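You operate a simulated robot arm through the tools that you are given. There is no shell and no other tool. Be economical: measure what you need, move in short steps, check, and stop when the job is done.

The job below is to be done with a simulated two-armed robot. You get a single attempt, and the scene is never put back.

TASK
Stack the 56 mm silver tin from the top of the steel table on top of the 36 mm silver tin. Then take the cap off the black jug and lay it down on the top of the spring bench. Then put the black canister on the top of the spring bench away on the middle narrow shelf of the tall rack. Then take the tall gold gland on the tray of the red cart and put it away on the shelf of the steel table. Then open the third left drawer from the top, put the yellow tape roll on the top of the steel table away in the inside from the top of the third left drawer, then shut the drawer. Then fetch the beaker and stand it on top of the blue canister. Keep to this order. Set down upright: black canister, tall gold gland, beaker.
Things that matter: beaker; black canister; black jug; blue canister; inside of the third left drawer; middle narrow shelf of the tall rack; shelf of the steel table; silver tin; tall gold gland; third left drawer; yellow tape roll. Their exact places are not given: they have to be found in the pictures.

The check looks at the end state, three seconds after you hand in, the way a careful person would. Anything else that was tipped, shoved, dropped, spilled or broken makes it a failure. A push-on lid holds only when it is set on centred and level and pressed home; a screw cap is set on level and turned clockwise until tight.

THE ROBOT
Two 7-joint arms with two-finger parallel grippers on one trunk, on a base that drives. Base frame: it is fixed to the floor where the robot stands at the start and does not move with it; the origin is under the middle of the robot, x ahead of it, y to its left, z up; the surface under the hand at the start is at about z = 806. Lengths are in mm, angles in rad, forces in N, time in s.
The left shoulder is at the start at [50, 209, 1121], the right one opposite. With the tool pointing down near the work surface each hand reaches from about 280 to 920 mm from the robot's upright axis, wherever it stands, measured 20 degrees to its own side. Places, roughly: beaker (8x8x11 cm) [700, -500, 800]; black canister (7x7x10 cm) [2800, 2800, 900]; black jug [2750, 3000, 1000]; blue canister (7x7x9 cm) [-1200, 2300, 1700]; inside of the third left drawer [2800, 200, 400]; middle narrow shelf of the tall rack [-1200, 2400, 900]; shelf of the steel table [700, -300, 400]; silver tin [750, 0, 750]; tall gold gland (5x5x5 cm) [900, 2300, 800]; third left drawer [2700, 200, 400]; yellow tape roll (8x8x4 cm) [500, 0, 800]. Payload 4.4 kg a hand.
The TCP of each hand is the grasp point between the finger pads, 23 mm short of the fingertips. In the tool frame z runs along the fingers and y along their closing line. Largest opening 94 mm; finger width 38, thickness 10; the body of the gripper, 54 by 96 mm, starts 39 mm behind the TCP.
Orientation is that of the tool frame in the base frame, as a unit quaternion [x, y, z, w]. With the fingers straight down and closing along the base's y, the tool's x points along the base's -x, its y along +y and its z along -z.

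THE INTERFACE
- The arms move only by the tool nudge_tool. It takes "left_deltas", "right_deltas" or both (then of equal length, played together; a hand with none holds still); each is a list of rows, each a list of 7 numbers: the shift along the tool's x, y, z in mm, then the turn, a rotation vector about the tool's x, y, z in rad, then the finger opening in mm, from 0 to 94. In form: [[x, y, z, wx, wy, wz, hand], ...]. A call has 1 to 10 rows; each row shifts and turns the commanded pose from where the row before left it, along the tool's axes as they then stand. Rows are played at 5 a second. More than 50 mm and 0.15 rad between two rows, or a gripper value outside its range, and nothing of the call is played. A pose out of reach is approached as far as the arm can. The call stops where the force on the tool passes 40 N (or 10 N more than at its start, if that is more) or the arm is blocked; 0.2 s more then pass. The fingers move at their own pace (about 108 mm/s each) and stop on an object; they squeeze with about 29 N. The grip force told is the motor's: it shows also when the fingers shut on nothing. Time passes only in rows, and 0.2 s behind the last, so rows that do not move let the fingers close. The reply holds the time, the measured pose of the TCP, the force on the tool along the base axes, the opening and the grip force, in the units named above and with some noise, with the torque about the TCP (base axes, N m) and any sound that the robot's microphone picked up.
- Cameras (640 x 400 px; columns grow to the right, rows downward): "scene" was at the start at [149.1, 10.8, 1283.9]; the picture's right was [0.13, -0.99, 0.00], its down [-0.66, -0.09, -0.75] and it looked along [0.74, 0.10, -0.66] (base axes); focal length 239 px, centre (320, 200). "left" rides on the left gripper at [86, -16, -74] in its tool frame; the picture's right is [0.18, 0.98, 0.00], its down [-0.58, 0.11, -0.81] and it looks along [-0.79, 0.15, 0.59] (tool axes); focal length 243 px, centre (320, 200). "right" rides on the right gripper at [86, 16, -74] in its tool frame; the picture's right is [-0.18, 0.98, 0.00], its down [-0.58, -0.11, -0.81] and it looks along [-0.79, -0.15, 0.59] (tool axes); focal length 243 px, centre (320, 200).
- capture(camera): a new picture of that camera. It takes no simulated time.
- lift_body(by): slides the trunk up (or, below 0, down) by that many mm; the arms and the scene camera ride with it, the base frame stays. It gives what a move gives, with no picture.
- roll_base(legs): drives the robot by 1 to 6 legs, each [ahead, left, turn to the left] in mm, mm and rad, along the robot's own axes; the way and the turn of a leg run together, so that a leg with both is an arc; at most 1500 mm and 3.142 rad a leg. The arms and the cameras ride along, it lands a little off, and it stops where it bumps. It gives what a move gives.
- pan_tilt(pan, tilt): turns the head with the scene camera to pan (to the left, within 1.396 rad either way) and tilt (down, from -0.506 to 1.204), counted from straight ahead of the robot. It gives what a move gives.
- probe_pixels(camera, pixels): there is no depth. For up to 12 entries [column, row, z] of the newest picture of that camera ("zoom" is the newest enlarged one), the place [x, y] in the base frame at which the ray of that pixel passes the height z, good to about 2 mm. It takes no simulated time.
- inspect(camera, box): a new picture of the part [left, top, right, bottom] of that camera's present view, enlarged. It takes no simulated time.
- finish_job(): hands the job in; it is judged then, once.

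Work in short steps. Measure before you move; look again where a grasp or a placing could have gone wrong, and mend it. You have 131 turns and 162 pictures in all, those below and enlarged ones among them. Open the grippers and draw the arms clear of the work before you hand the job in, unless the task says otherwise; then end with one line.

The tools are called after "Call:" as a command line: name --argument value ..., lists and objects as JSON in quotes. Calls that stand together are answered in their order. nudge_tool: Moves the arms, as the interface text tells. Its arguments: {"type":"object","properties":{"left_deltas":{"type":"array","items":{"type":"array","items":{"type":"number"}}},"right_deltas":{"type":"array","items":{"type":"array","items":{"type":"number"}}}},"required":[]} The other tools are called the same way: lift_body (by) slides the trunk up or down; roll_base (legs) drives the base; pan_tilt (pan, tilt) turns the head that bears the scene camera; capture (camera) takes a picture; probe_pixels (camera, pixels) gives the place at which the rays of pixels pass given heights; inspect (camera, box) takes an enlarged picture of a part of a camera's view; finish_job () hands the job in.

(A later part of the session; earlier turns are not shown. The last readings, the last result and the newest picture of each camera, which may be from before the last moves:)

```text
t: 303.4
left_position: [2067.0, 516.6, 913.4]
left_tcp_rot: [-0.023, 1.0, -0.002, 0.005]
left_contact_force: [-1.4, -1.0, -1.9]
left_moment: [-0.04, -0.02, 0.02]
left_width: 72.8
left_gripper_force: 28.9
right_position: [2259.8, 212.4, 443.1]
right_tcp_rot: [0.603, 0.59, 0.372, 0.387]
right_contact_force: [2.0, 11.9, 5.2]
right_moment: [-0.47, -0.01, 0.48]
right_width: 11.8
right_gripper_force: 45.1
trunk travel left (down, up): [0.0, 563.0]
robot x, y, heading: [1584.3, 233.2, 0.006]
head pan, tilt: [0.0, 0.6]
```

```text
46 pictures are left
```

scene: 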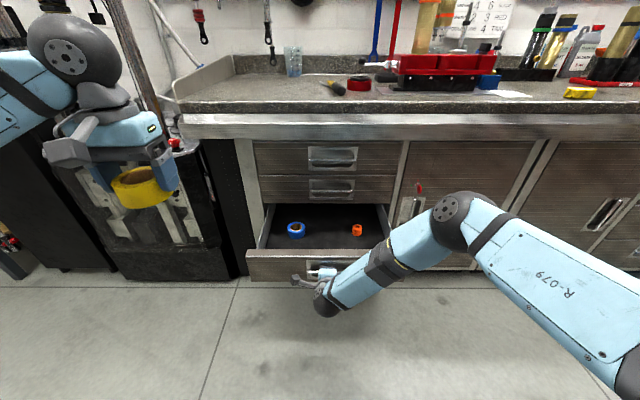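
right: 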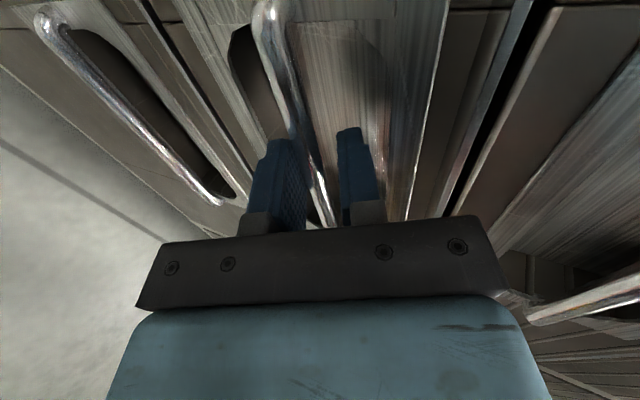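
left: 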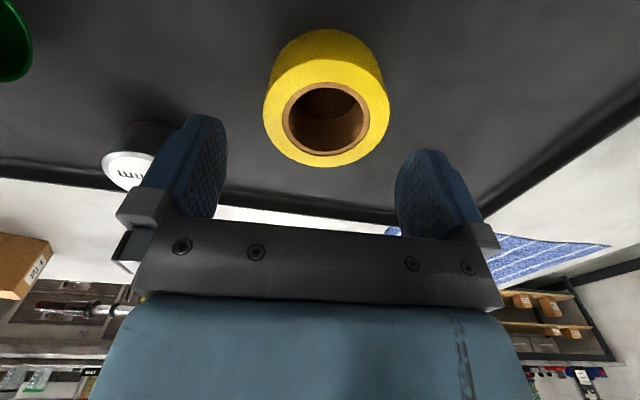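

The drawer is open ~290 mm; inside are a blue ring (296,230) and an orange one (357,230). I release the handle, draw the right hand back, and probe the interior.

Call:
nudge_tool --right_deltas '[[0, 0, 0, 0, 0, 0, 30], [0, 0, 0, 0, 0, 0, 44], [0, -7.6, -16.6, 0, 0, 0, 44], [0, -15.3, -33.3, 0, 0, 0, 40], [0, -15.3, -33.3, 0, 0, 0, 0], [0, -7.6, -16.6, 0, 0, 0, 0], [0, 0, 0, 0, 0, 0, 0]]'

Call:
probe_pixels --camera "scene" --pixels '[[296, 233, 410], [357, 233, 410], [320, 251, 480], [320, 251, 460], [260, 247, 480], [388, 247, 480], [325, 233, 410], [268, 205, 470]]'

Call:
inspect --camera "scene" --box '[235, 190, 411, 300]'

```text
t: 305.0
left_position: [2067.0, 515.7, 912.7]
left_tcp_rot: [-0.023, 1.0, -0.002, 0.004]
left_contact_force: [-0.2, -0.4, -1.7]
left_moment: [0.03, 0.0, 0.0]
left_width: 73.2
left_gripper_force: 29.1
right_position: [2148.8, 217.3, 446.5]
right_tcp_rot: [0.606, 0.59, 0.368, 0.388]
right_contact_force: [0.4, 0.4, -0.1]
right_moment: [0.0, -0.05, 0.02]
right_width: 0.0
right_gripper_force: 29.2
right hand out of reach, approached as far as the arm can: row 5
trunk travel left (down, up): [0.0, 563.0]
robot x, y, heading: [1586.5, 236.0, 0.007]
head pan, tilt: [0.0, 0.6]
```

```text
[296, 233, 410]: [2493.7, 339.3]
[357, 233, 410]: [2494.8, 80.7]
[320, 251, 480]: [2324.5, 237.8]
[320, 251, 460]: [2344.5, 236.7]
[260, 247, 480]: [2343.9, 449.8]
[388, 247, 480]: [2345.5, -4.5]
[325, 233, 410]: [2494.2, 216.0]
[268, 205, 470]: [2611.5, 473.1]
```

```text
3.64 times, centred on (323, 245) of scene
```

zoom: 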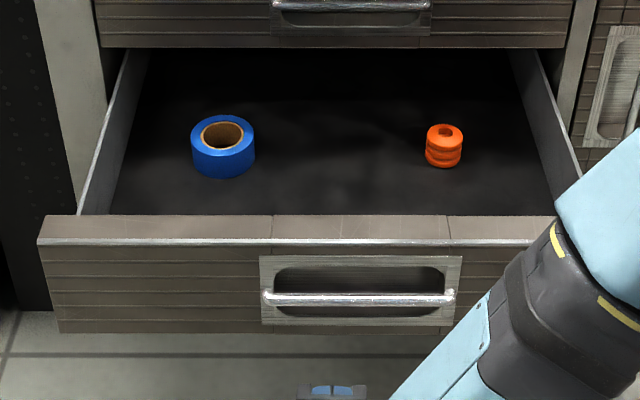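

Free floor of the drawer is around (2400,215). I shift the right hand aside (−y), then move the base closer.

Call:
nudge_tool --right_deltas '[[-48, 0, 0, 0, 0, 0, 0], [-48, 0, 0, 0, 0, 0, 0], [-48, 0, 0, 0, 0, 0, 0], [-48, 0, 0, 0, 0, 0, 0], [-48, 0, 0, 0, 0, 0, 0], [-48, 0, 0, 0, 0, 0, 0], [0, 0, 0, 0, 0, 0, 0]]'

Call:
roll_base --legs '[[0, -60, 0], [130, 0, 0]]'

Call:
capture --camera "scene"

```text
t: 306.6
left_position: [2066.8, 516.6, 913.8]
left_tcp_rot: [-0.023, 1.0, -0.003, 0.005]
left_contact_force: [0.0, 0.0, -0.8]
left_moment: [-0.05, -0.01, 0.03]
left_width: 72.9
left_gripper_force: 29.2
right_position: [2162.1, 122.4, 571.5]
right_tcp_rot: [0.61, 0.589, 0.361, 0.389]
right_contact_force: [0.7, 0.6, 0.3]
right_moment: [0.0, -0.01, -0.03]
right_width: 0.0
right_gripper_force: 29.5
right hand out of reach, approached as far as the arm can: row 1, 2, 3, 4, 5, 6
trunk travel left (down, up): [0.0, 563.0]
robot x, y, heading: [1585.5, 236.1, 0.007]
head pan, tilt: [0.0, 0.6]
```

```text
t: 308.7
left_position: [2195.2, 457.9, 913.7]
left_tcp_rot: [-0.025, 1.0, -0.003, 0.005]
left_contact_force: [0.9, -0.6, -0.8]
left_moment: [0.0, 0.03, -0.02]
left_width: 73.4
left_gripper_force: 29.6
right_position: [2291.4, 66.0, 570.6]
right_tcp_rot: [0.61, 0.589, 0.362, 0.388]
right_contact_force: [0.5, 0.1, 0.2]
right_moment: [-0.01, 0.02, 0.0]
right_width: 0.0
right_gripper_force: 28.7
trunk travel left (down, up): [0.0, 563.0]
robot x, y, heading: [1711.1, 177.9, 0.006]
head pan, tilt: [0.0, 0.6]
```

```text
44 pictures are left
```

scene: 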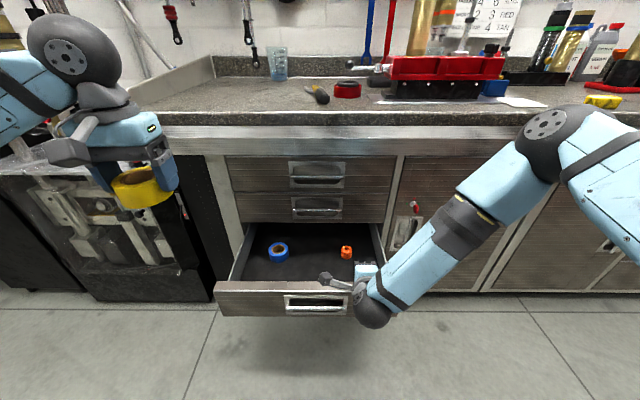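

The right hand lifted to z 570 and hovers above the drawer's right side – harmless. I bring the left hand over (2400,225) and start down.

Call:
nudge_tool --left_deltas '[[-27.6, -34.8, 0, 0, 0, 0, 60], [-27.6, -34.8, 0, 0, 0, 0, 60], [-27.6, -34.8, 0, 0, 0, 0, 60], [-27.6, -34.8, 0, 0, 0, 0, 60], [-27.6, -34.8, 0, 0, 0, 0, 60], [-27.6, -34.8, 0, 0, 0, 0, 60], [-27.6, -34.8, 0, 0, 0, 0, 60], [0, 0, 48, 0, 0, 0, 60], [0, 0, 48, 0, 0, 0, 60], [0, 0, 48, 0, 0, 0, 60]]'

Call:
nudge_tool --left_deltas '[[0, 0, 48, 0, 0, 0, 60], [0, 0, 48, 0, 0, 0, 60], [0, 0, 48, 0, 0, 0, 60], [0, 0, 48, 0, 0, 0, 60], [0, 0, 0, 0, 0, 0, 60]]'

Call:
capture --camera "scene"

Call:
capture --camera "left"

```text
t: 310.9
left_position: [2399.8, 224.5, 771.7]
left_tcp_rot: [-0.025, 1.0, -0.002, 0.004]
left_contact_force: [-0.9, -0.1, -0.5]
left_moment: [0.0, 0.03, 0.0]
left_width: 73.1
left_gripper_force: 28.5
right_position: [2291.3, 66.7, 571.6]
right_tcp_rot: [0.61, 0.59, 0.361, 0.388]
right_contact_force: [0.4, 0.9, -0.3]
right_moment: [0.02, -0.01, 0.0]
right_width: 0.0
right_gripper_force: 28.6
trunk travel left (down, up): [0.0, 563.0]
robot x, y, heading: [1712.7, 175.3, 0.006]
head pan, tilt: [0.0, 0.6]
```

```text
t: 312.1
left_position: [2401.8, 222.6, 580.0]
left_tcp_rot: [-0.024, 1.0, -0.003, 0.005]
left_contact_force: [0.2, -0.6, -0.3]
left_moment: [-0.01, 0.02, -0.01]
left_width: 73.0
left_gripper_force: 28.9
right_position: [2291.1, 66.7, 571.7]
right_tcp_rot: [0.609, 0.59, 0.361, 0.388]
right_contact_force: [0.0, 0.7, -1.3]
right_moment: [0.01, 0.0, -0.02]
right_width: 0.0
right_gripper_force: 28.6
trunk travel left (down, up): [0.0, 563.0]
robot x, y, heading: [1717.4, 177.2, 0.002]
head pan, tilt: [0.0, 0.6]
```

```text
43 pictures are left
```

scene: 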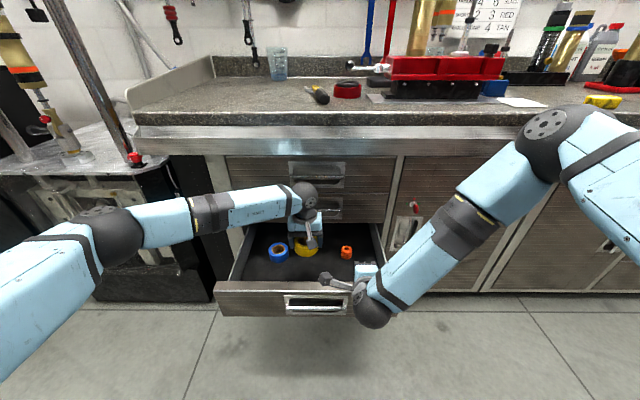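

```text
42 pictures are left
```

left: 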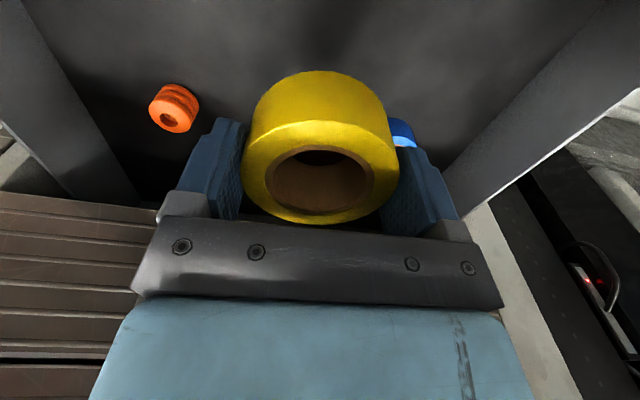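

On target. I shift 25 mm deeper and lower with small steps near the drawer floor.

Call:
nudge_tool --left_deltas '[[-25, 0, 35, 0, 0, 0, 60], [0, 0, 40, 0, 0, 0, 60], [0, 0, 35, 0, 0, 0, 60], [0, 0, 12, 0, 0, 0, 60], [0, 0, 5, 0, 0, 0, 60], [0, 0, 4, 0, 0, 0, 60], [0, 0, 4, 0, 0, 0, 60], [0, 0, 4, 0, 0, 0, 60]]'

Call:
inspect --camera "scene" --box '[200, 170, 400, 320]'

```text
t: 313.9
left_position: [2429.1, 224.0, 440.0]
left_tcp_rot: [-0.025, 1.0, -0.002, 0.004]
left_contact_force: [0.4, 0.2, -1.6]
left_moment: [0.03, 0.02, 0.0]
left_width: 72.9
left_gripper_force: 29.1
right_position: [2290.8, 64.3, 571.1]
right_tcp_rot: [0.609, 0.59, 0.361, 0.388]
right_contact_force: [-1.4, 0.0, -0.5]
right_moment: [0.07, 0.02, 0.0]
right_width: 0.0
right_gripper_force: 29.0
trunk travel left (down, up): [0.0, 563.0]
robot x, y, heading: [1713.7, 173.9, 0.001]
head pan, tilt: [0.0, 0.6]
```

```text
2.67 times, centred on (300, 245) of scene
```

zoom: 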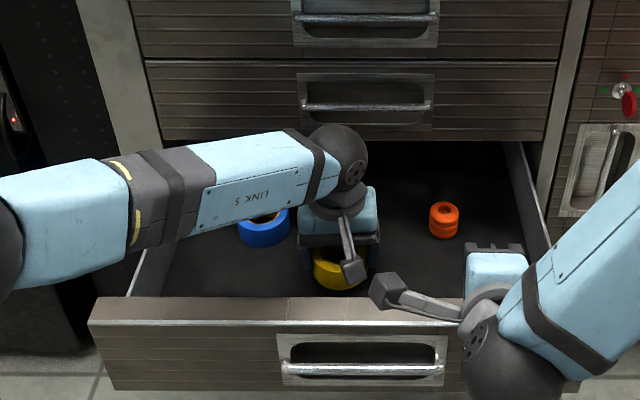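

No contact yet; I continue down in small steps.

Call:
nudge_tool --left_deltas '[[0, 0, 4, 0, 0, 0, 60], [0, 0, 4, 0, 0, 0, 60], [0, 0, 3, 0, 0, 0, 60], [0, 0, 3, 0, 0, 0, 60], [0, 0, 3, 0, 0, 0, 60]]'

```text
t: 315.1
left_position: [2429.2, 223.7, 425.5]
left_tcp_rot: [-0.025, 1.0, -0.003, 0.004]
left_contact_force: [-0.3, 2.1, 2.7]
left_moment: [0.21, -0.01, 0.03]
left_width: 72.9
left_gripper_force: 29.1
right_position: [2291.2, 65.4, 572.3]
right_tcp_rot: [0.609, 0.589, 0.362, 0.389]
right_contact_force: [-0.1, 0.4, 0.2]
right_moment: [0.03, 0.01, 0.0]
right_width: 0.0
right_gripper_force: 28.4
trunk travel left (down, up): [0.0, 563.0]
robot x, y, heading: [1716.4, 177.0, 0.007]
head pan, tilt: [0.0, 0.6]
```

Touching the floor. I release and lift the left hand out.

Call:
nudge_tool --left_deltas '[[0, 0, 0, 0, 0, 0, 80], [0, 0, 0, 0, 0, 0, 88], [0, 0, -30, 0, 0, 0, 88], [0, 0, -48, 0, 0, 0, 88], [0, 0, -48, 0, 0, 0, 88], [0, 0, -48, 0, 0, 0, 88], [0, 0, -48, 0, 0, 0, 88], [0, 0, -48, 0, 0, 0, 88], [0, 0, -48, 0, 0, 0, 88], [0, 0, -48, 0, 0, 0, 88]]'

Call:
capture --camera "scene"

```text
t: 317.3
left_position: [2424.7, 225.0, 789.2]
left_tcp_rot: [-0.025, 1.0, -0.001, 0.004]
left_contact_force: [0.1, -0.7, -0.9]
left_moment: [0.01, -0.01, -0.03]
left_width: 87.8
left_gripper_force: 0.0
right_position: [2291.2, 66.9, 572.0]
right_tcp_rot: [0.609, 0.59, 0.361, 0.387]
right_contact_force: [0.1, 0.2, -0.5]
right_moment: [0.0, -0.03, 0.0]
right_width: 0.0
right_gripper_force: 29.3
trunk travel left (down, up): [0.0, 563.0]
robot x, y, heading: [1713.5, 175.9, 0.007]
head pan, tilt: [0.0, 0.6]
```

```text
40 pictures are left
```

scene: 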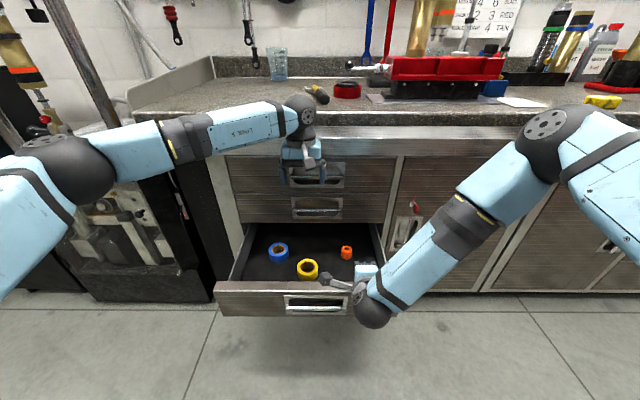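

The yellow tape lies in the drawer. I back off, bring the closed right fist in front of the drawer face left of the handle, and retract the left hand.

Call:
roll_base --legs '[[-180, 0, 0], [0, 115, 0]]'

Call:
nudge_tool --right_deltas '[[30, -23, 10.6, 0, 0, 0, 0], [30, -23, 10.6, 0, 0, 0, 0], [30, -23, 10.6, 0, 0, 0, 0], [30, -23, 10.6, 0, 0, 0, 0], [30, -23, 10.6, 0, 0, 0, 0], [0, 0, 0, 0, 0, 0, 0], [0, 0, 0, 0, 0, 0, 0]]' --left_deltas '[[43, 22, 0, 0, 0, 0, 88], [43, 22, 0, 0, 0, 0, 88], [43, 22, 0, 0, 0, 0, 88], [43, 22, 0, 0, 0, 0, 88], [43, 22, 0, 0, 0, 0, 88], [43, 22, 0, 0, 0, 0, 88], [0, 0, 0, 0, 0, 0, 88]]'

Call:
capture --camera "scene"

```text
t: 320.1
left_position: [2248.1, 337.2, 789.9]
left_tcp_rot: [-0.025, 1.0, -0.003, 0.005]
left_contact_force: [-0.3, -0.7, -0.6]
left_moment: [-0.02, -0.01, 0.02]
left_width: 88.0
left_gripper_force: 0.0
right_position: [2115.3, 177.4, 573.0]
right_tcp_rot: [0.609, 0.589, 0.361, 0.389]
right_contact_force: [0.3, 1.3, 0.4]
right_moment: [0.0, 0.01, 0.0]
right_width: 0.0
right_gripper_force: 29.0
trunk travel left (down, up): [0.0, 563.0]
robot x, y, heading: [1533.3, 290.1, 0.004]
head pan, tilt: [0.0, 0.6]
```

```text
t: 321.6
left_position: [1980.9, 456.9, 785.0]
left_tcp_rot: [-0.025, 1.0, -0.003, 0.004]
left_contact_force: [0.1, -0.1, 0.1]
left_moment: [0.0, -0.01, -0.03]
left_width: 88.2
left_gripper_force: 0.1
right_position: [2118.4, 322.9, 440.8]
right_tcp_rot: [0.609, 0.589, 0.362, 0.388]
right_contact_force: [-0.6, -0.6, 0.8]
right_moment: [0.02, 0.05, -0.02]
right_width: 0.0
right_gripper_force: 28.8
trunk travel left (down, up): [0.0, 563.0]
robot x, y, heading: [1539.1, 286.3, 0.005]
head pan, tilt: [0.0, 0.6]
```

```text
39 pictures are left
```

scene: 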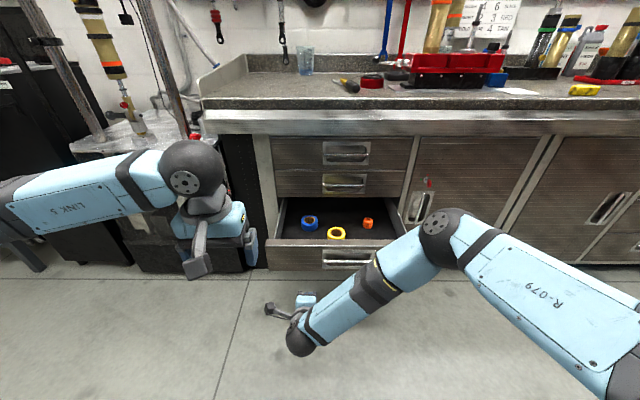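

Fist at (2118,323,441). I drive ahead 400 mm to push the drawer shut.

Call:
roll_base --legs '[[400, 0, 0]]'

Call:
capture --camera "scene"

```text
t: 324.2
left_position: [2389.2, 455.5, 785.6]
left_tcp_rot: [-0.023, 1.0, -0.003, 0.004]
left_contact_force: [-0.7, -0.3, -0.6]
left_moment: [0.0, 0.02, -0.03]
left_width: 87.9
left_gripper_force: 0.1
right_position: [2527.7, 323.7, 441.4]
right_tcp_rot: [0.611, 0.588, 0.36, 0.388]
right_contact_force: [0.0, 0.0, 0.5]
right_moment: [-0.02, -0.02, -0.02]
right_width: 0.2
right_gripper_force: 29.2
trunk travel left (down, up): [0.0, 563.0]
robot x, y, heading: [1948.8, 289.5, 0.002]
head pan, tilt: [0.0, 0.6]
```

```text
38 pictures are left
```

scene: 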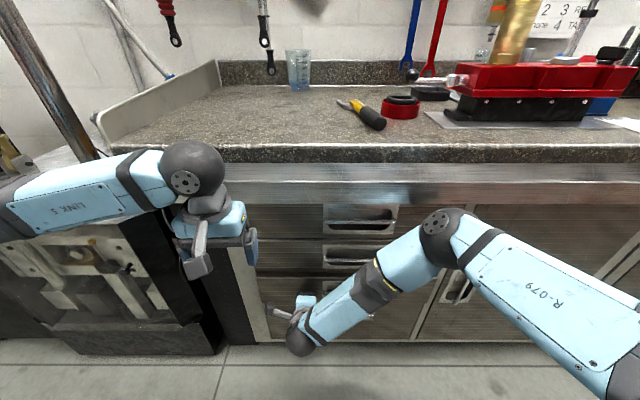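

Almost shut. I push the remainder with the arm in 5 mm steps until it stops.

Call:
nudge_tool --right_deltas '[[0, 2.1, 4.5, 0, 0, 0, 0], [0, 2.1, 4.5, 0, 0, 0, 0], [0, 2.1, 4.5, 0, 0, 0, 0], [0, 2.1, 4.5, 0, 0, 0, 0], [0, 2.1, 4.5, 0, 0, 0, 0], [0, 2.1, 4.5, 0, 0, 0, 0], [0, 2.1, 4.5, 0, 0, 0, 0], [0, 2.1, 4.5, 0, 0, 0, 0], [0, 2.1, 4.5, 0, 0, 0, 0], [0, 2.1, 4.5, 0, 0, 0, 0]]'

Call:
inspect --camera "scene" --box '[230, 190, 430, 350]'

```text
t: 325.4
left_position: [2390.1, 454.4, 786.3]
left_tcp_rot: [-0.021, 1.0, -0.003, 0.004]
left_contact_force: [0.1, 1.5, 0.3]
left_moment: [0.02, -0.01, 0.02]
left_width: 88.1
left_gripper_force: 0.1
right_position: [2545.0, 322.8, 439.3]
right_tcp_rot: [0.61, 0.59, 0.36, 0.387]
right_contact_force: [-6.7, -1.7, 3.4]
right_moment: [0.03, -0.1, 0.08]
right_width: 0.0
right_gripper_force: 29.1
trunk travel left (down, up): [0.0, 563.0]
robot x, y, heading: [1946.9, 286.6, 0.001]
head pan, tilt: [0.0, 0.6]
stopped in row 5 (right hand): the force on the tool passed its limit at 48 N (the readings are from after the stop); the commanded pose is now the measured one
```

```text
2.50 times, centred on (330, 270) of scene
```

zoom: 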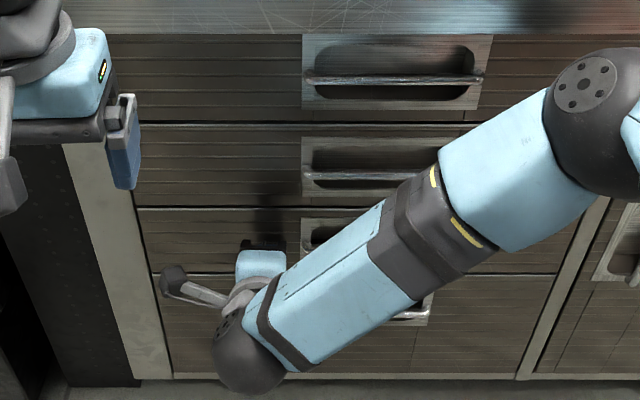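

Drawer is shut (stopped at 48 N). Now the beaker: I back away, raise the trunk, turn the right hand to point straight down, and drive round to the front of the steel table.

Call:
roll_base --legs '[[-400, 0, 0]]'

Call:
lift_body --by 400

Call:
nudge_tool --right_deltas '[[0, 20, -9, 0.1425, 0, 0, 94], [0, 0, 0, 0.1425, 0, 0, 94], [0, 0, 0, 0.1425, 0, 0, 94], [0, 0, 0, 0.1425, 0, 0, 94], [0, 0, 0, 0.1425, 0, 0, 94], [0, 0, 0, 0.1425, 0, 0, 94], [0, 0, 0, 0.1425, 0, 0, 94], [0, 0, 0, 0.1425, 0, 0, 94], [0, 0, 0, 0, 0, -0.1428, 94], [0, 0, 0, 0, 0, -0.1428, 94]]'

Call:
nudge_tool --right_deltas '[[0, 0, 0, 0, 0, -0.1428, 94], [0, 0, 0, 0, 0, -0.1428, 94], [0, 0, 0, 0, 0, -0.1428, 94], [0, 0, 0, 0, 0, -0.1428, 94], [0, 0, 0, 0, 0, -0.1428, 94], [0, 0, 0, 0, 0, -0.1428, 94], [0, 0, 0, 0, 0, -0.1428, 94], [0, 0, 0, 0, 0, -0.1428, 94], [0, 0, -45, 0, 0, -0.1428, 94], [0, 0, -45, 0, 0, 0, 94]]'

Call:
nudge_tool --right_deltas '[[0, -45, 0, 0, 0, 0, 94], [0, -45, 0, 0, 0, 0, 94], [0, -45, 0, 0, 0, 0, 94], [0, -45, 0, 0, 0, 0, 94], [0, -30, -30, 0, 0, 0, 94], [0, 0, -45, 0, 0, 0, 94]]'

Call:
roll_base --legs '[[0, 950, 0], [-1500, 0, 0], [-100, 0, 0], [0, -1500, 0], [0, -130, 0]]'

Call:
pan_tilt --pan -0.25 --tilt 0.75

Call:
capture --camera "scene"

Call:
capture --camera "right"

```text
t: 327.9
left_position: [1979.1, 456.7, 784.7]
left_tcp_rot: [-0.026, 1.0, -0.003, 0.005]
left_contact_force: [-0.2, -0.2, -0.5]
left_moment: [-0.03, -0.02, 0.0]
left_width: 87.8
left_gripper_force: 0.1
right_position: [2136.0, 323.6, 437.9]
right_tcp_rot: [0.609, 0.592, 0.36, 0.386]
right_contact_force: [0.4, -0.1, 0.1]
right_moment: [0.0, 0.02, 0.02]
right_width: 0.0
right_gripper_force: 28.6
trunk travel left (down, up): [0.0, 563.0]
robot x, y, heading: [1537.7, 287.3, -0.0]
head pan, tilt: [0.0, 0.6]
```

```text
t: 331.7
left_position: [1980.3, 456.8, 1184.4]
left_tcp_rot: [-0.025, 1.0, -0.002, 0.004]
left_contact_force: [-0.5, 0.0, -0.7]
left_moment: [0.0, 0.0, 0.01]
left_width: 88.1
left_gripper_force: 0.0
right_position: [2136.0, 323.7, 838.9]
right_tcp_rot: [0.609, 0.592, 0.36, 0.386]
right_contact_force: [-0.4, 0.1, -0.5]
right_moment: [0.0, -0.02, -0.01]
right_width: 0.3
right_gripper_force: 29.0
trunk travel left (down, up): [-400.0, 163.0]
robot x, y, heading: [1537.8, 286.8, 0.007]
head pan, tilt: [0.0, 0.6]
```

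```text
t: 333.9
left_position: [1980.3, 457.1, 1185.4]
left_tcp_rot: [-0.025, 1.0, -0.003, 0.004]
left_contact_force: [0.7, 0.0, 0.1]
left_moment: [-0.02, -0.02, 0.0]
left_width: 87.9
left_gripper_force: 0.1
right_position: [2137.4, 323.9, 860.4]
right_tcp_rot: [0.616, 0.788, -0.016, -0.007]
right_contact_force: [-0.2, 0.3, -0.1]
right_moment: [0.0, 0.01, -0.02]
right_width: 93.8
right_gripper_force: 0.1
trunk travel left (down, up): [-400.0, 163.0]
robot x, y, heading: [1533.0, 286.9, 0.004]
head pan, tilt: [0.0, 0.6]
```

```text
t: 336.1
left_position: [1978.9, 458.1, 1186.0]
left_tcp_rot: [-0.025, 1.0, -0.002, 0.005]
left_contact_force: [-1.1, -0.5, 1.1]
left_moment: [0.01, 0.03, 0.03]
left_width: 87.9
left_gripper_force: 0.0
right_position: [2139.9, 324.4, 949.4]
right_tcp_rot: [0.02, 1.0, -0.01, -0.015]
right_contact_force: [-0.4, 1.1, 0.1]
right_moment: [-0.02, -0.04, 0.0]
right_width: 94.2
right_gripper_force: 0.0
trunk travel left (down, up): [-400.0, 163.0]
robot x, y, heading: [1533.8, 290.2, 0.005]
head pan, tilt: [0.0, 0.6]
```

```text
t: 337.5
left_position: [1977.9, 458.5, 1184.8]
left_tcp_rot: [-0.025, 1.0, -0.002, 0.005]
left_contact_force: [-0.6, 0.1, -0.9]
left_moment: [-0.01, 0.02, 0.04]
left_width: 88.0
left_gripper_force: 0.0
right_position: [2132.8, 116.2, 1030.9]
right_tcp_rot: [0.02, 1.0, -0.009, -0.014]
right_contact_force: [0.5, -0.2, -0.3]
right_moment: [-0.04, -0.01, 0.0]
right_width: 94.3
right_gripper_force: 0.0
trunk travel left (down, up): [-400.0, 163.0]
robot x, y, heading: [1538.5, 287.5, 0.006]
head pan, tilt: [0.0, 0.6]
```

```text
t: 368.3
left_position: [360.4, -233.1, 1184.8]
left_tcp_rot: [-0.017, 1.0, -0.002, 0.005]
left_contact_force: [-0.1, 0.4, 0.3]
left_moment: [-0.01, -0.01, 0.02]
left_width: 88.0
left_gripper_force: 0.1
right_position: [510.8, -576.0, 1029.3]
right_tcp_rot: [0.027, 0.999, -0.01, -0.014]
right_contact_force: [-0.2, 0.7, 0.1]
right_moment: [0.04, 0.03, 0.0]
right_width: 94.1
right_gripper_force: 0.1
trunk travel left (down, up): [-400.0, 163.0]
robot x, y, heading: [-83.9, -397.4, -0.01]
head pan, tilt: [0.0, 0.6]
```

```text
t: 369.1
left_position: [361.9, -232.5, 1185.9]
left_tcp_rot: [-0.017, 1.0, -0.003, 0.005]
left_contact_force: [-0.6, -0.3, 0.2]
left_moment: [0.02, -0.01, 0.0]
left_width: 87.9
left_gripper_force: 0.1
right_position: [509.9, -574.8, 1029.9]
right_tcp_rot: [0.026, 1.0, -0.009, -0.014]
right_contact_force: [-1.0, 0.0, 0.0]
right_moment: [0.02, 0.02, -0.02]
right_width: 94.0
right_gripper_force: 0.0
trunk travel left (down, up): [-400.0, 163.0]
robot x, y, heading: [-80.2, -394.5, -0.009]
head pan, tilt: [-0.25, 0.75]
```

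```text
36 pictures are left
```

scene: 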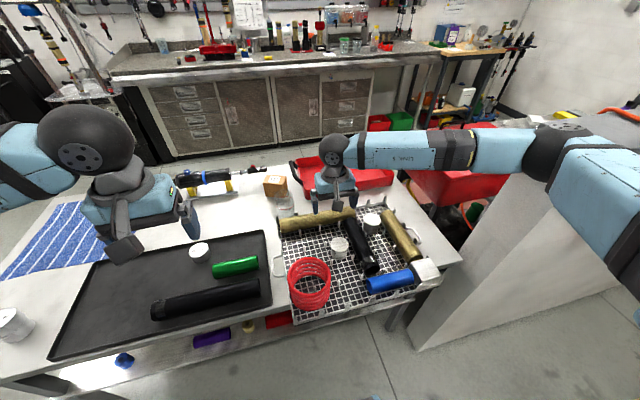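

```text
35 pictures are left
```

right: 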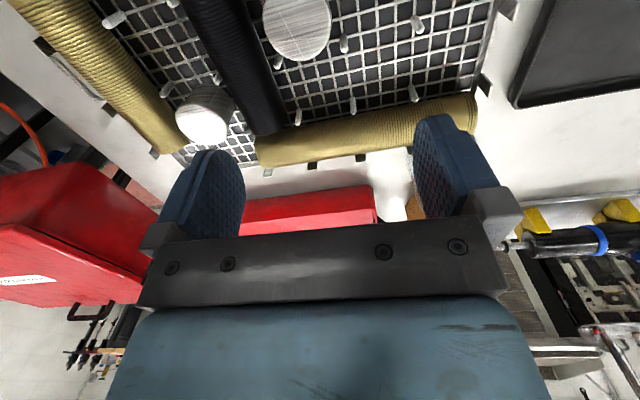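

I zoom on the area behind and in the basket to identify the beaker.

Call:
inspect --camera "scene" --box '[250, 165, 410, 285]'

Call:
probe_pixels --camera "scene" --pixels '[[284, 215, 806], [280, 190, 900], [338, 247, 840], [372, 220, 840], [333, 222, 860]]'

```text
3.33 times, centred on (330, 225) of scene
```

zoom: 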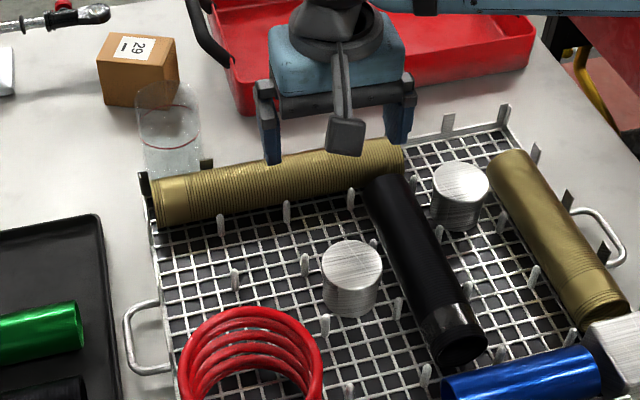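

```text
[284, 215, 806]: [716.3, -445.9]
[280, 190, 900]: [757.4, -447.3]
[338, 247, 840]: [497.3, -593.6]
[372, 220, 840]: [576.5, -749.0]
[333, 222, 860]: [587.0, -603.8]
```

The beaker is the glass at scene (285,204), between the basket and box 29. I probe its rim and base.

Call:
probe_pixels --camera "scene" --pixels '[[284.6, 195, 916], [284.6, 195, 900], [274.5, 195, 916], [294, 195, 916], [287, 217, 806], [274, 214, 806], [282, 176, 880], [283, 196, 806]]'

Call:
nudge_tool --right_deltas '[[-30, 30, 0, 0, 0, -0.054, 94], [-30, 30, 0, 0, 0, 0, 94], [-30, 30, 0, 0, 0, 0, 94], [-10, 0, 0, 0.0, 0, 0, 94], [0, 0, 0, 0, 0, 0, 94]]'

Call:
capture --camera "right"

```text
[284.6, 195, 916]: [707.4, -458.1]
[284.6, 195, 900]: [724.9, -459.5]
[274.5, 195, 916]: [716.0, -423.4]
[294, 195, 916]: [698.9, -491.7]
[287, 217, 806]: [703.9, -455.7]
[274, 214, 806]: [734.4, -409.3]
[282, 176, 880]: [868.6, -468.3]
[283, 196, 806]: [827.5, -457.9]
```

```text
t: 370.3
left_position: [360.3, -233.0, 1185.5]
left_tcp_rot: [-0.018, 1.0, -0.002, 0.005]
left_contact_force: [0.4, 0.5, -0.1]
left_moment: [-0.02, -0.03, -0.02]
left_width: 87.8
left_gripper_force: 0.1
right_position: [610.6, -485.8, 1024.2]
right_tcp_rot: [-0.001, 1.0, -0.008, -0.015]
right_contact_force: [0.4, -0.2, 0.2]
right_moment: [0.0, 0.01, -0.01]
right_width: 93.9
right_gripper_force: 0.1
trunk travel left (down, up): [-400.0, 163.0]
robot x, y, heading: [-81.0, -395.7, -0.01]
head pan, tilt: [-0.25, 0.75]
```

```text
33 pictures are left
```

right: 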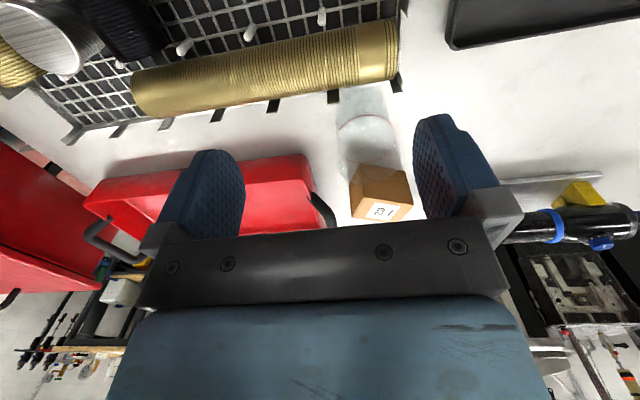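

The beaker shows at right (368,130), with the box close behind it. I zoom to get its rim and probe.

Call:
inspect --camera "right" --box '[312, 70, 432, 230]'

Call:
probe_pixels --camera "right" --pixels '[[368, 142, 916], [368, 142, 900], [337, 142, 916], [400, 142, 916], [365, 98, 806], [368, 160, 880], [352, 212, 880], [408, 205, 880]]'

```text
2.50 times, centred on (372, 150) of right
```

zoom: 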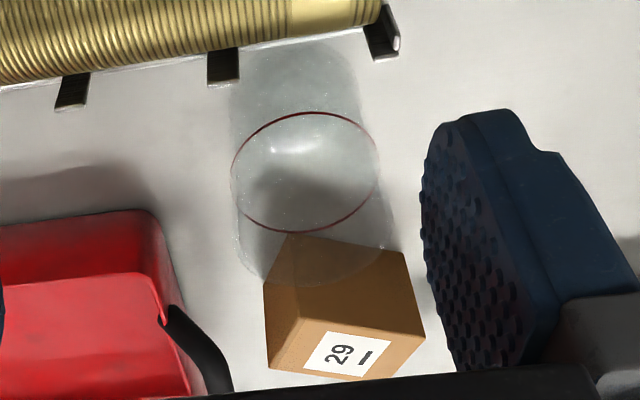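

```text
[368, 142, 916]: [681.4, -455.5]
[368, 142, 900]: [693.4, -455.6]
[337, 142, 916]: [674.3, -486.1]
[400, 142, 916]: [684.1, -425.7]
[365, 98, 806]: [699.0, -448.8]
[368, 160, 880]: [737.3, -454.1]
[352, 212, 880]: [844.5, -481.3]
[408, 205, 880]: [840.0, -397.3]
```

Beaker axis ≈(708,−455), rim z≈916. I level the hand, centre over it and come partway down.

Call:
nudge_tool --right_deltas '[[-32, 10.3, 0, -0.016, -0.03, 0, 94], [-32.5, 10.3, 0, 0, 0, 0, 94], [-32.5, 10.2, 0, 0, 0, 0, 94], [0, 0, 35, 0, 0, 0, 94], [0, 0, 0, 0, 0, 0, 94]]'

Call:
capture --camera "right"

Call:
inspect --camera "scene" --box '[240, 145, 360, 235]'

```text
t: 371.5
left_position: [360.6, -232.3, 1184.1]
left_tcp_rot: [-0.017, 1.0, -0.003, 0.004]
left_contact_force: [-0.1, 0.1, 0.8]
left_moment: [0.02, 0.01, 0.0]
left_width: 87.8
left_gripper_force: 0.0
right_position: [707.5, -457.8, 989.5]
right_tcp_rot: [0.0, 1.0, -0.001, 0.001]
right_contact_force: [-0.4, -0.1, 0.0]
right_moment: [0.07, 0.02, -0.02]
right_width: 94.0
right_gripper_force: 0.1
trunk travel left (down, up): [-400.0, 163.0]
robot x, y, heading: [-84.3, -393.9, -0.011]
head pan, tilt: [-0.25, 0.75]
```

```text
31 pictures are left
```

right: 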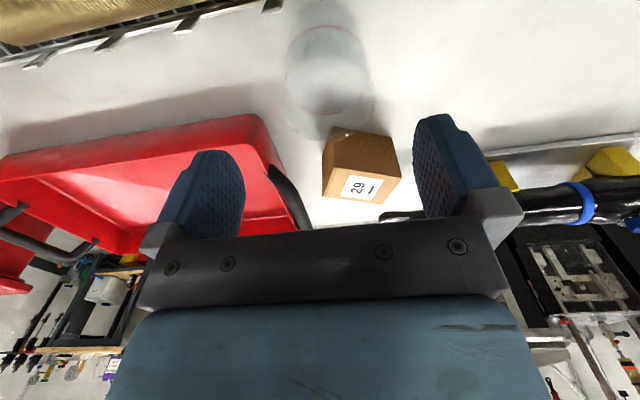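

```text
4.44 times, centred on (300, 190) of scene
```

zoom: 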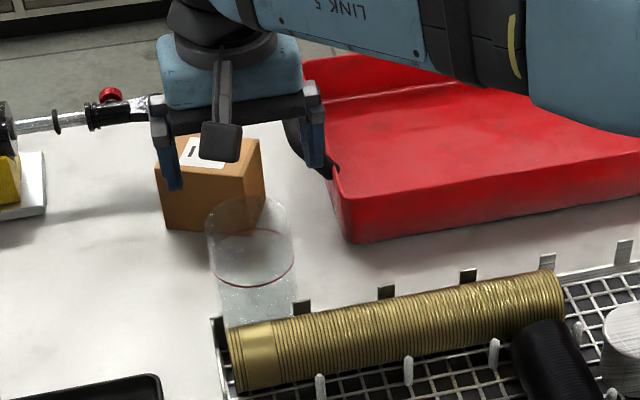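

I verify the rim centre from this close view.

Call:
probe_pixels --camera "right" --pixels '[[331, 102, 916], [331, 138, 916], [287, 100, 916], [375, 105, 916], [328, 40, 806]]'

Call:
inspect --camera "right" --box '[262, 0, 402, 160]'

```text
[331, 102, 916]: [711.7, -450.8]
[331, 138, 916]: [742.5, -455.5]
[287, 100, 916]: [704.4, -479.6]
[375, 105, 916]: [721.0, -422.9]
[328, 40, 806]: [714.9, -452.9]
```

```text
2.50 times, centred on (332, 80) of right
```

zoom: 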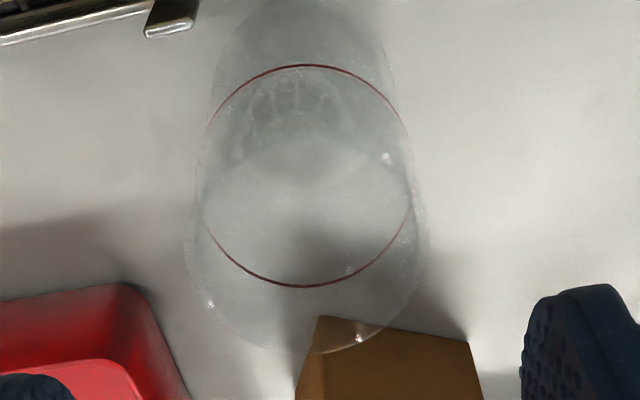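

Rim centre ≈(707,−454). I shift 3 mm, descend to z≈885 and close.

Call:
nudge_tool --right_deltas '[[0, 3, 35, 0, 0, 0, 94], [0, 0, 35, 0, 0, 0, 94], [0, 0, 25, 0, 0, 0, 94], [0, 0, 9, 0, 0, 0, 94], [0, 0, 0, 0, 0, 0, 94], [0, 0, 0, 0, 0, 0, 50], [0, 0, 0, 0, 0, 0, 50], [0, 0, 0, 0, 0, 0, 50]]'

Call:
inspect --camera "scene" --box '[240, 145, 360, 235]'

```text
t: 373.3
left_position: [361.4, -232.7, 1186.4]
left_tcp_rot: [-0.017, 1.0, -0.003, 0.005]
left_contact_force: [0.4, 0.1, 0.2]
left_moment: [0.03, -0.02, -0.01]
left_width: 88.0
left_gripper_force: 0.0
right_position: [703.8, -455.2, 884.9]
right_tcp_rot: [0.0, 1.0, 0.0, 0.001]
right_contact_force: [-0.5, -0.6, 0.1]
right_moment: [0.0, 0.02, 0.01]
right_width: 68.6
right_gripper_force: 29.0
right hand out of reach, approached as far as the arm can: row 4
trunk travel left (down, up): [-400.0, 163.0]
robot x, y, heading: [-84.4, -395.8, -0.007]
head pan, tilt: [-0.25, 0.75]
```

```text
4.44 times, centred on (300, 190) of scene
```

zoom: 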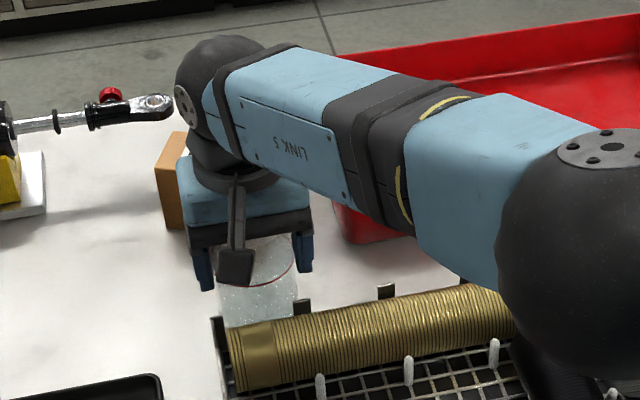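

Beaker gripped (68.6 mm). I lift it, draw it in, raise the trunk fully and drive to the rack.

Call:
nudge_tool --right_deltas '[[0, 0, -15, 0, 0, 0, 50], [0, 0, -35, 0, 0, 0, 50], [0, 0, -40, 0, 0, 0, 50], [0, 0, -40, 0, 0, 0, 50], [0, 0, -40, 0, 0, 0, 50], [0, 0, -30, 0, 0, 0, 50], [40, 0, 0, 0, 0, 0, 50], [40, 0, 0, 0, 0, 0, 50], [40, 0, 0, 0, 0, 0, 50], [40, 0, 0, 0, 0, 0, 50]]'

Call:
lift_body --by 160

Call:
roll_base --legs '[[0, 1500, 0], [0, 130, 0], [0, 0, 1.571], [0, 0, 1.571], [0, -1130, 0]]'

Call:
pan_tilt --pan 0.0 --tilt 0.0

Call:
capture --camera "scene"

```text
t: 375.5
left_position: [360.1, -233.0, 1185.7]
left_tcp_rot: [-0.017, 1.0, -0.002, 0.006]
left_contact_force: [-0.7, -0.2, -0.3]
left_moment: [0.05, -0.02, 0.01]
left_width: 88.0
left_gripper_force: 0.1
right_position: [542.1, -456.4, 1086.8]
right_tcp_rot: [0.0, 1.0, 0.0, 0.0]
right_contact_force: [0.7, -1.2, 0.1]
right_moment: [0.02, -0.01, 0.03]
right_width: 68.5
right_gripper_force: 29.0
trunk travel left (down, up): [-400.0, 163.0]
robot x, y, heading: [-80.1, -394.0, -0.004]
head pan, tilt: [-0.25, 0.75]
```

```text
t: 377.3
left_position: [361.1, -233.1, 1345.0]
left_tcp_rot: [-0.018, 1.0, -0.002, 0.005]
left_contact_force: [0.0, 0.6, -0.3]
left_moment: [0.0, 0.01, -0.03]
left_width: 88.0
left_gripper_force: 0.0
right_position: [544.4, -456.7, 1245.8]
right_tcp_rot: [0.0, 1.0, 0.0, 0.0]
right_contact_force: [0.0, -0.3, -0.3]
right_moment: [-0.01, 0.03, -0.01]
right_width: 68.4
right_gripper_force: 28.7
trunk travel left (down, up): [-560.0, 3.0]
robot x, y, heading: [-84.3, -395.1, -0.006]
head pan, tilt: [-0.25, 0.75]
```

```text
t: 409.6
left_position: [-549.1, 2212.0, 1345.5]
left_tcp_rot: [1.0, 0.031, -0.004, -0.003]
left_contact_force: [-0.4, -0.4, 0.8]
left_moment: [-0.02, 0.0, 0.02]
left_width: 88.0
left_gripper_force: 0.1
right_position: [-737.4, 2429.8, 1246.1]
right_tcp_rot: [1.0, 0.013, -0.001, 0.001]
right_contact_force: [0.6, -0.4, -0.9]
right_moment: [-0.03, -0.02, 0.0]
right_width: 67.6
right_gripper_force: 28.8
trunk travel left (down, up): [-560.0, 3.0]
robot x, y, heading: [-108.7, 2384.8, -3.121]
head pan, tilt: [-0.25, 0.75]
```

```text
t: 410.7
left_position: [-549.3, 2211.5, 1345.4]
left_tcp_rot: [1.0, 0.03, -0.004, -0.002]
left_contact_force: [0.4, 0.1, 0.2]
left_moment: [0.03, 0.01, -0.06]
left_width: 88.2
left_gripper_force: 0.1
right_position: [-737.2, 2428.9, 1245.6]
right_tcp_rot: [1.0, 0.012, -0.001, 0.0]
right_contact_force: [-0.1, -0.5, -0.8]
right_moment: [0.05, 0.0, 0.0]
right_width: 67.5
right_gripper_force: 29.0
trunk travel left (down, up): [-560.0, 3.0]
robot x, y, heading: [-107.1, 2386.5, -3.124]
head pan, tilt: [0.0, 0.0]
```

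```text
27 pictures are left
```

scene: 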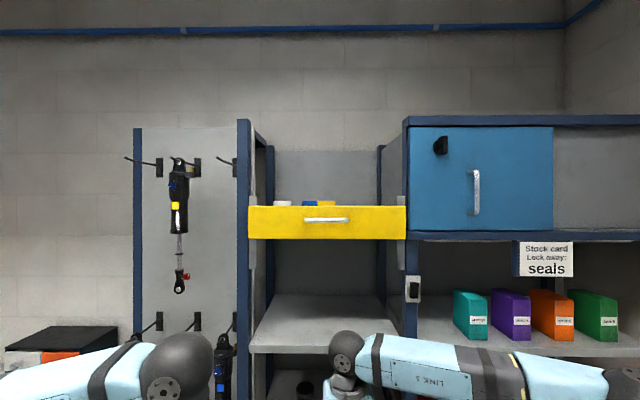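

The blue canister is in the yellow bin: its top shows at (309,203), about z≈1643 (horizon row). I raise the beaker above that height and look with the right camera.

Call:
nudge_tool --right_deltas '[[0, 0, -49, 0, 0, 0, 50], [0, 0, -49, 0, 0, 0, 50], [0, 0, -49, 0, 0, 0, 50], [0, 0, -49, 0, 0, 0, 50], [0, 0, -49, 0, 0, 0, 50], [0, 0, -49, 0, 0, 0, 50], [0, 0, -49, 0, 0, 0, 50], [0, 0, -49, 0, 0, 0, 50], [0, 0, -49, 0, 0, 0, 50], [0, 0, -49, 0, 0, 0, 50]]'

Call:
nudge_tool --right_deltas '[[0, 0, -40, 0, 0, 0, 50], [0, 0, 0, 0, 0, 0, 50]]'

Call:
inspect --camera "scene" --box '[240, 180, 420, 260]'

Call:
capture --camera "right"

```text
t: 412.9
left_position: [-545.9, 2209.6, 1345.9]
left_tcp_rot: [1.0, 0.031, -0.006, -0.002]
left_contact_force: [0.7, -0.1, 0.2]
left_moment: [0.02, 0.03, 0.01]
left_width: 88.0
left_gripper_force: 0.0
right_position: [-732.8, 2426.8, 1739.2]
right_tcp_rot: [1.0, 0.013, -0.002, -0.001]
right_contact_force: [0.1, -0.5, -0.8]
right_moment: [-0.02, 0.0, 0.02]
right_width: 67.8
right_gripper_force: 29.1
trunk travel left (down, up): [-560.0, 3.0]
robot x, y, heading: [-109.5, 2382.7, -3.127]
head pan, tilt: [0.0, 0.0]
```

```text
t: 413.5
left_position: [-547.8, 2209.5, 1346.3]
left_tcp_rot: [1.0, 0.029, -0.005, -0.002]
left_contact_force: [0.3, -0.3, 0.2]
left_moment: [0.03, 0.0, 0.02]
left_width: 88.0
left_gripper_force: 0.1
right_position: [-732.3, 2427.7, 1777.8]
right_tcp_rot: [1.0, 0.012, 0.0, -0.002]
right_contact_force: [0.0, -0.2, -1.0]
right_moment: [0.0, -0.01, -0.02]
right_width: 67.6
right_gripper_force: 29.0
trunk travel left (down, up): [-560.0, 3.0]
robot x, y, heading: [-112.6, 2385.3, -3.126]
head pan, tilt: [0.0, 0.0]
```

```text
3.56 times, centred on (330, 220) of scene
```

zoom: 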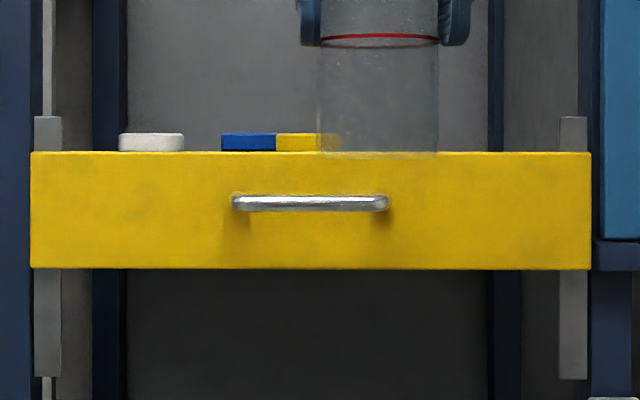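

```text
25 pictures are left
```

right: 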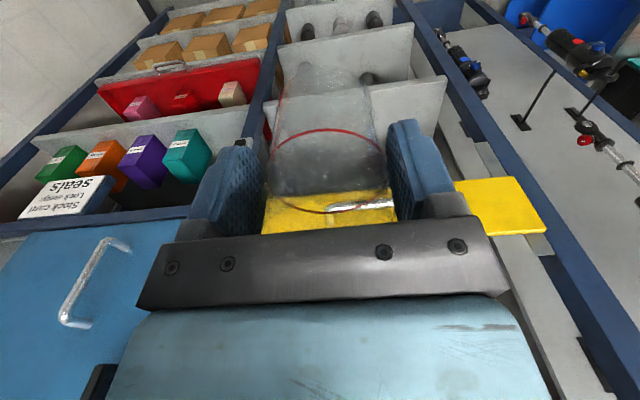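

The hand hides the bin. I retract the left hand and drive 400 mm ahead so the right camera looks into the bin past the beaker (bottom at z≈1699, above everything).

Call:
nudge_tool --left_deltas '[[33, 0, 0, 0, 0, 0, 88], [33, 0, 0, 0, 0, 0, 88], [33, 0, 0, 0, 0, 0, 88], [33, 0, 0, 0, 0, 0, 88], [0, 0, 0, 0, 0, 0, 88]]'

Call:
roll_base --legs '[[0, 0, -0.016], [390, 0, 0]]'

Call:
capture --camera "right"

Call:
capture --camera "scene"

```text
t: 414.7
left_position: [-420.6, 2221.3, 1344.9]
left_tcp_rot: [1.0, 0.031, -0.004, -0.002]
left_contact_force: [-0.9, 0.3, 0.8]
left_moment: [0.02, 0.03, -0.01]
left_width: 88.0
left_gripper_force: 0.0
left hand out of reach, approached as far as the arm can: row 4
right_position: [-734.4, 2428.5, 1776.1]
right_tcp_rot: [1.0, 0.013, -0.001, 0.0]
right_contact_force: [-0.4, -0.5, -0.6]
right_moment: [0.01, -0.02, 0.03]
right_width: 67.8
right_gripper_force: 29.2
trunk travel left (down, up): [-560.0, 3.0]
robot x, y, heading: [-106.2, 2389.4, -3.124]
head pan, tilt: [0.0, 0.0]
```

```text
t: 417.5
left_position: [-815.6, 2220.7, 1346.0]
left_tcp_rot: [1.0, 0.026, -0.004, -0.001]
left_contact_force: [0.4, 0.0, 0.3]
left_moment: [0.01, 0.04, 0.0]
left_width: 88.1
left_gripper_force: 0.1
right_position: [-1126.2, 2432.2, 1776.9]
right_tcp_rot: [1.0, 0.008, -0.001, -0.001]
right_contact_force: [1.2, 0.0, -1.4]
right_moment: [0.01, 0.02, -0.03]
right_width: 67.7
right_gripper_force: 28.8
trunk travel left (down, up): [-560.0, 3.0]
robot x, y, heading: [-500.5, 2381.8, -3.137]
head pan, tilt: [0.0, 0.0]
```

```text
24 pictures are left
```

right: 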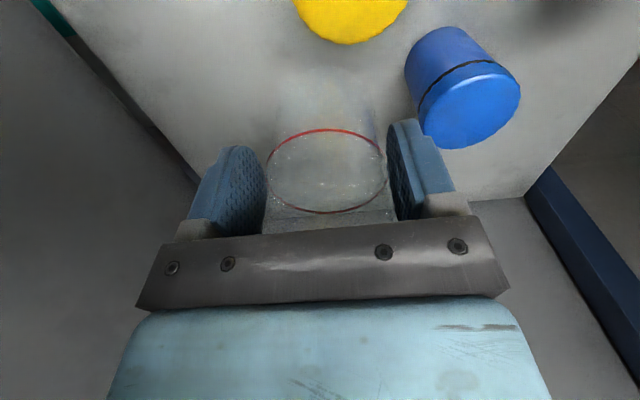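

```text
23 pictures are left
```

scene: 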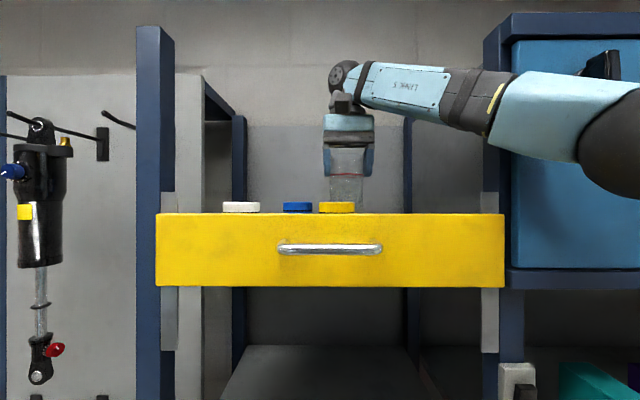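

The blue canister's lid is at right (472,108). I zoom and probe at z≈1643.

Call:
inspect --camera "right" --box '[390, 15, 540, 165]'

Call:
inspect --camera "scene" --box '[260, 180, 380, 240]'

Call:
probe_pixels --camera "right" --pixels '[[472, 108, 1635], [472, 108, 1643], [472, 108, 1650], [425, 115, 1643], [520, 90, 1643], [465, 149, 1643], [460, 62, 1643]]'

```text
2.67 times, centred on (465, 90) of right
```

zoom: 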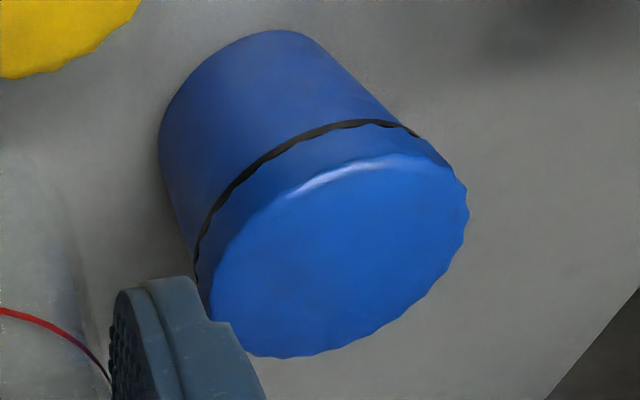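

```text
5.33 times, centred on (320, 210) of scene
```

zoom: 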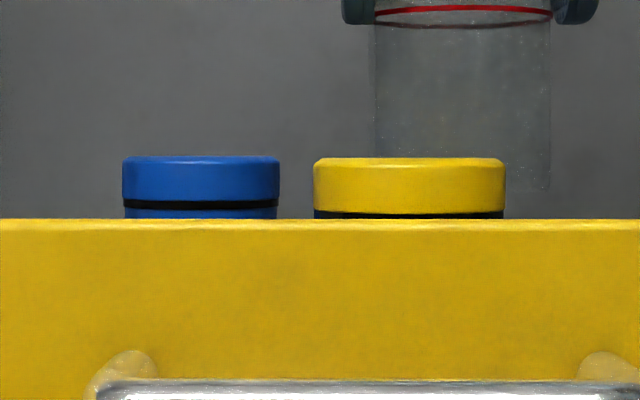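

```text
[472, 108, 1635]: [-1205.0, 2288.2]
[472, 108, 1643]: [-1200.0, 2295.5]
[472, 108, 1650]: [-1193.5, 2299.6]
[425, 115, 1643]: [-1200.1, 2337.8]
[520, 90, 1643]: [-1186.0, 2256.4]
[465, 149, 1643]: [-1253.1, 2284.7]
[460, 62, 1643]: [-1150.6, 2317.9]
```

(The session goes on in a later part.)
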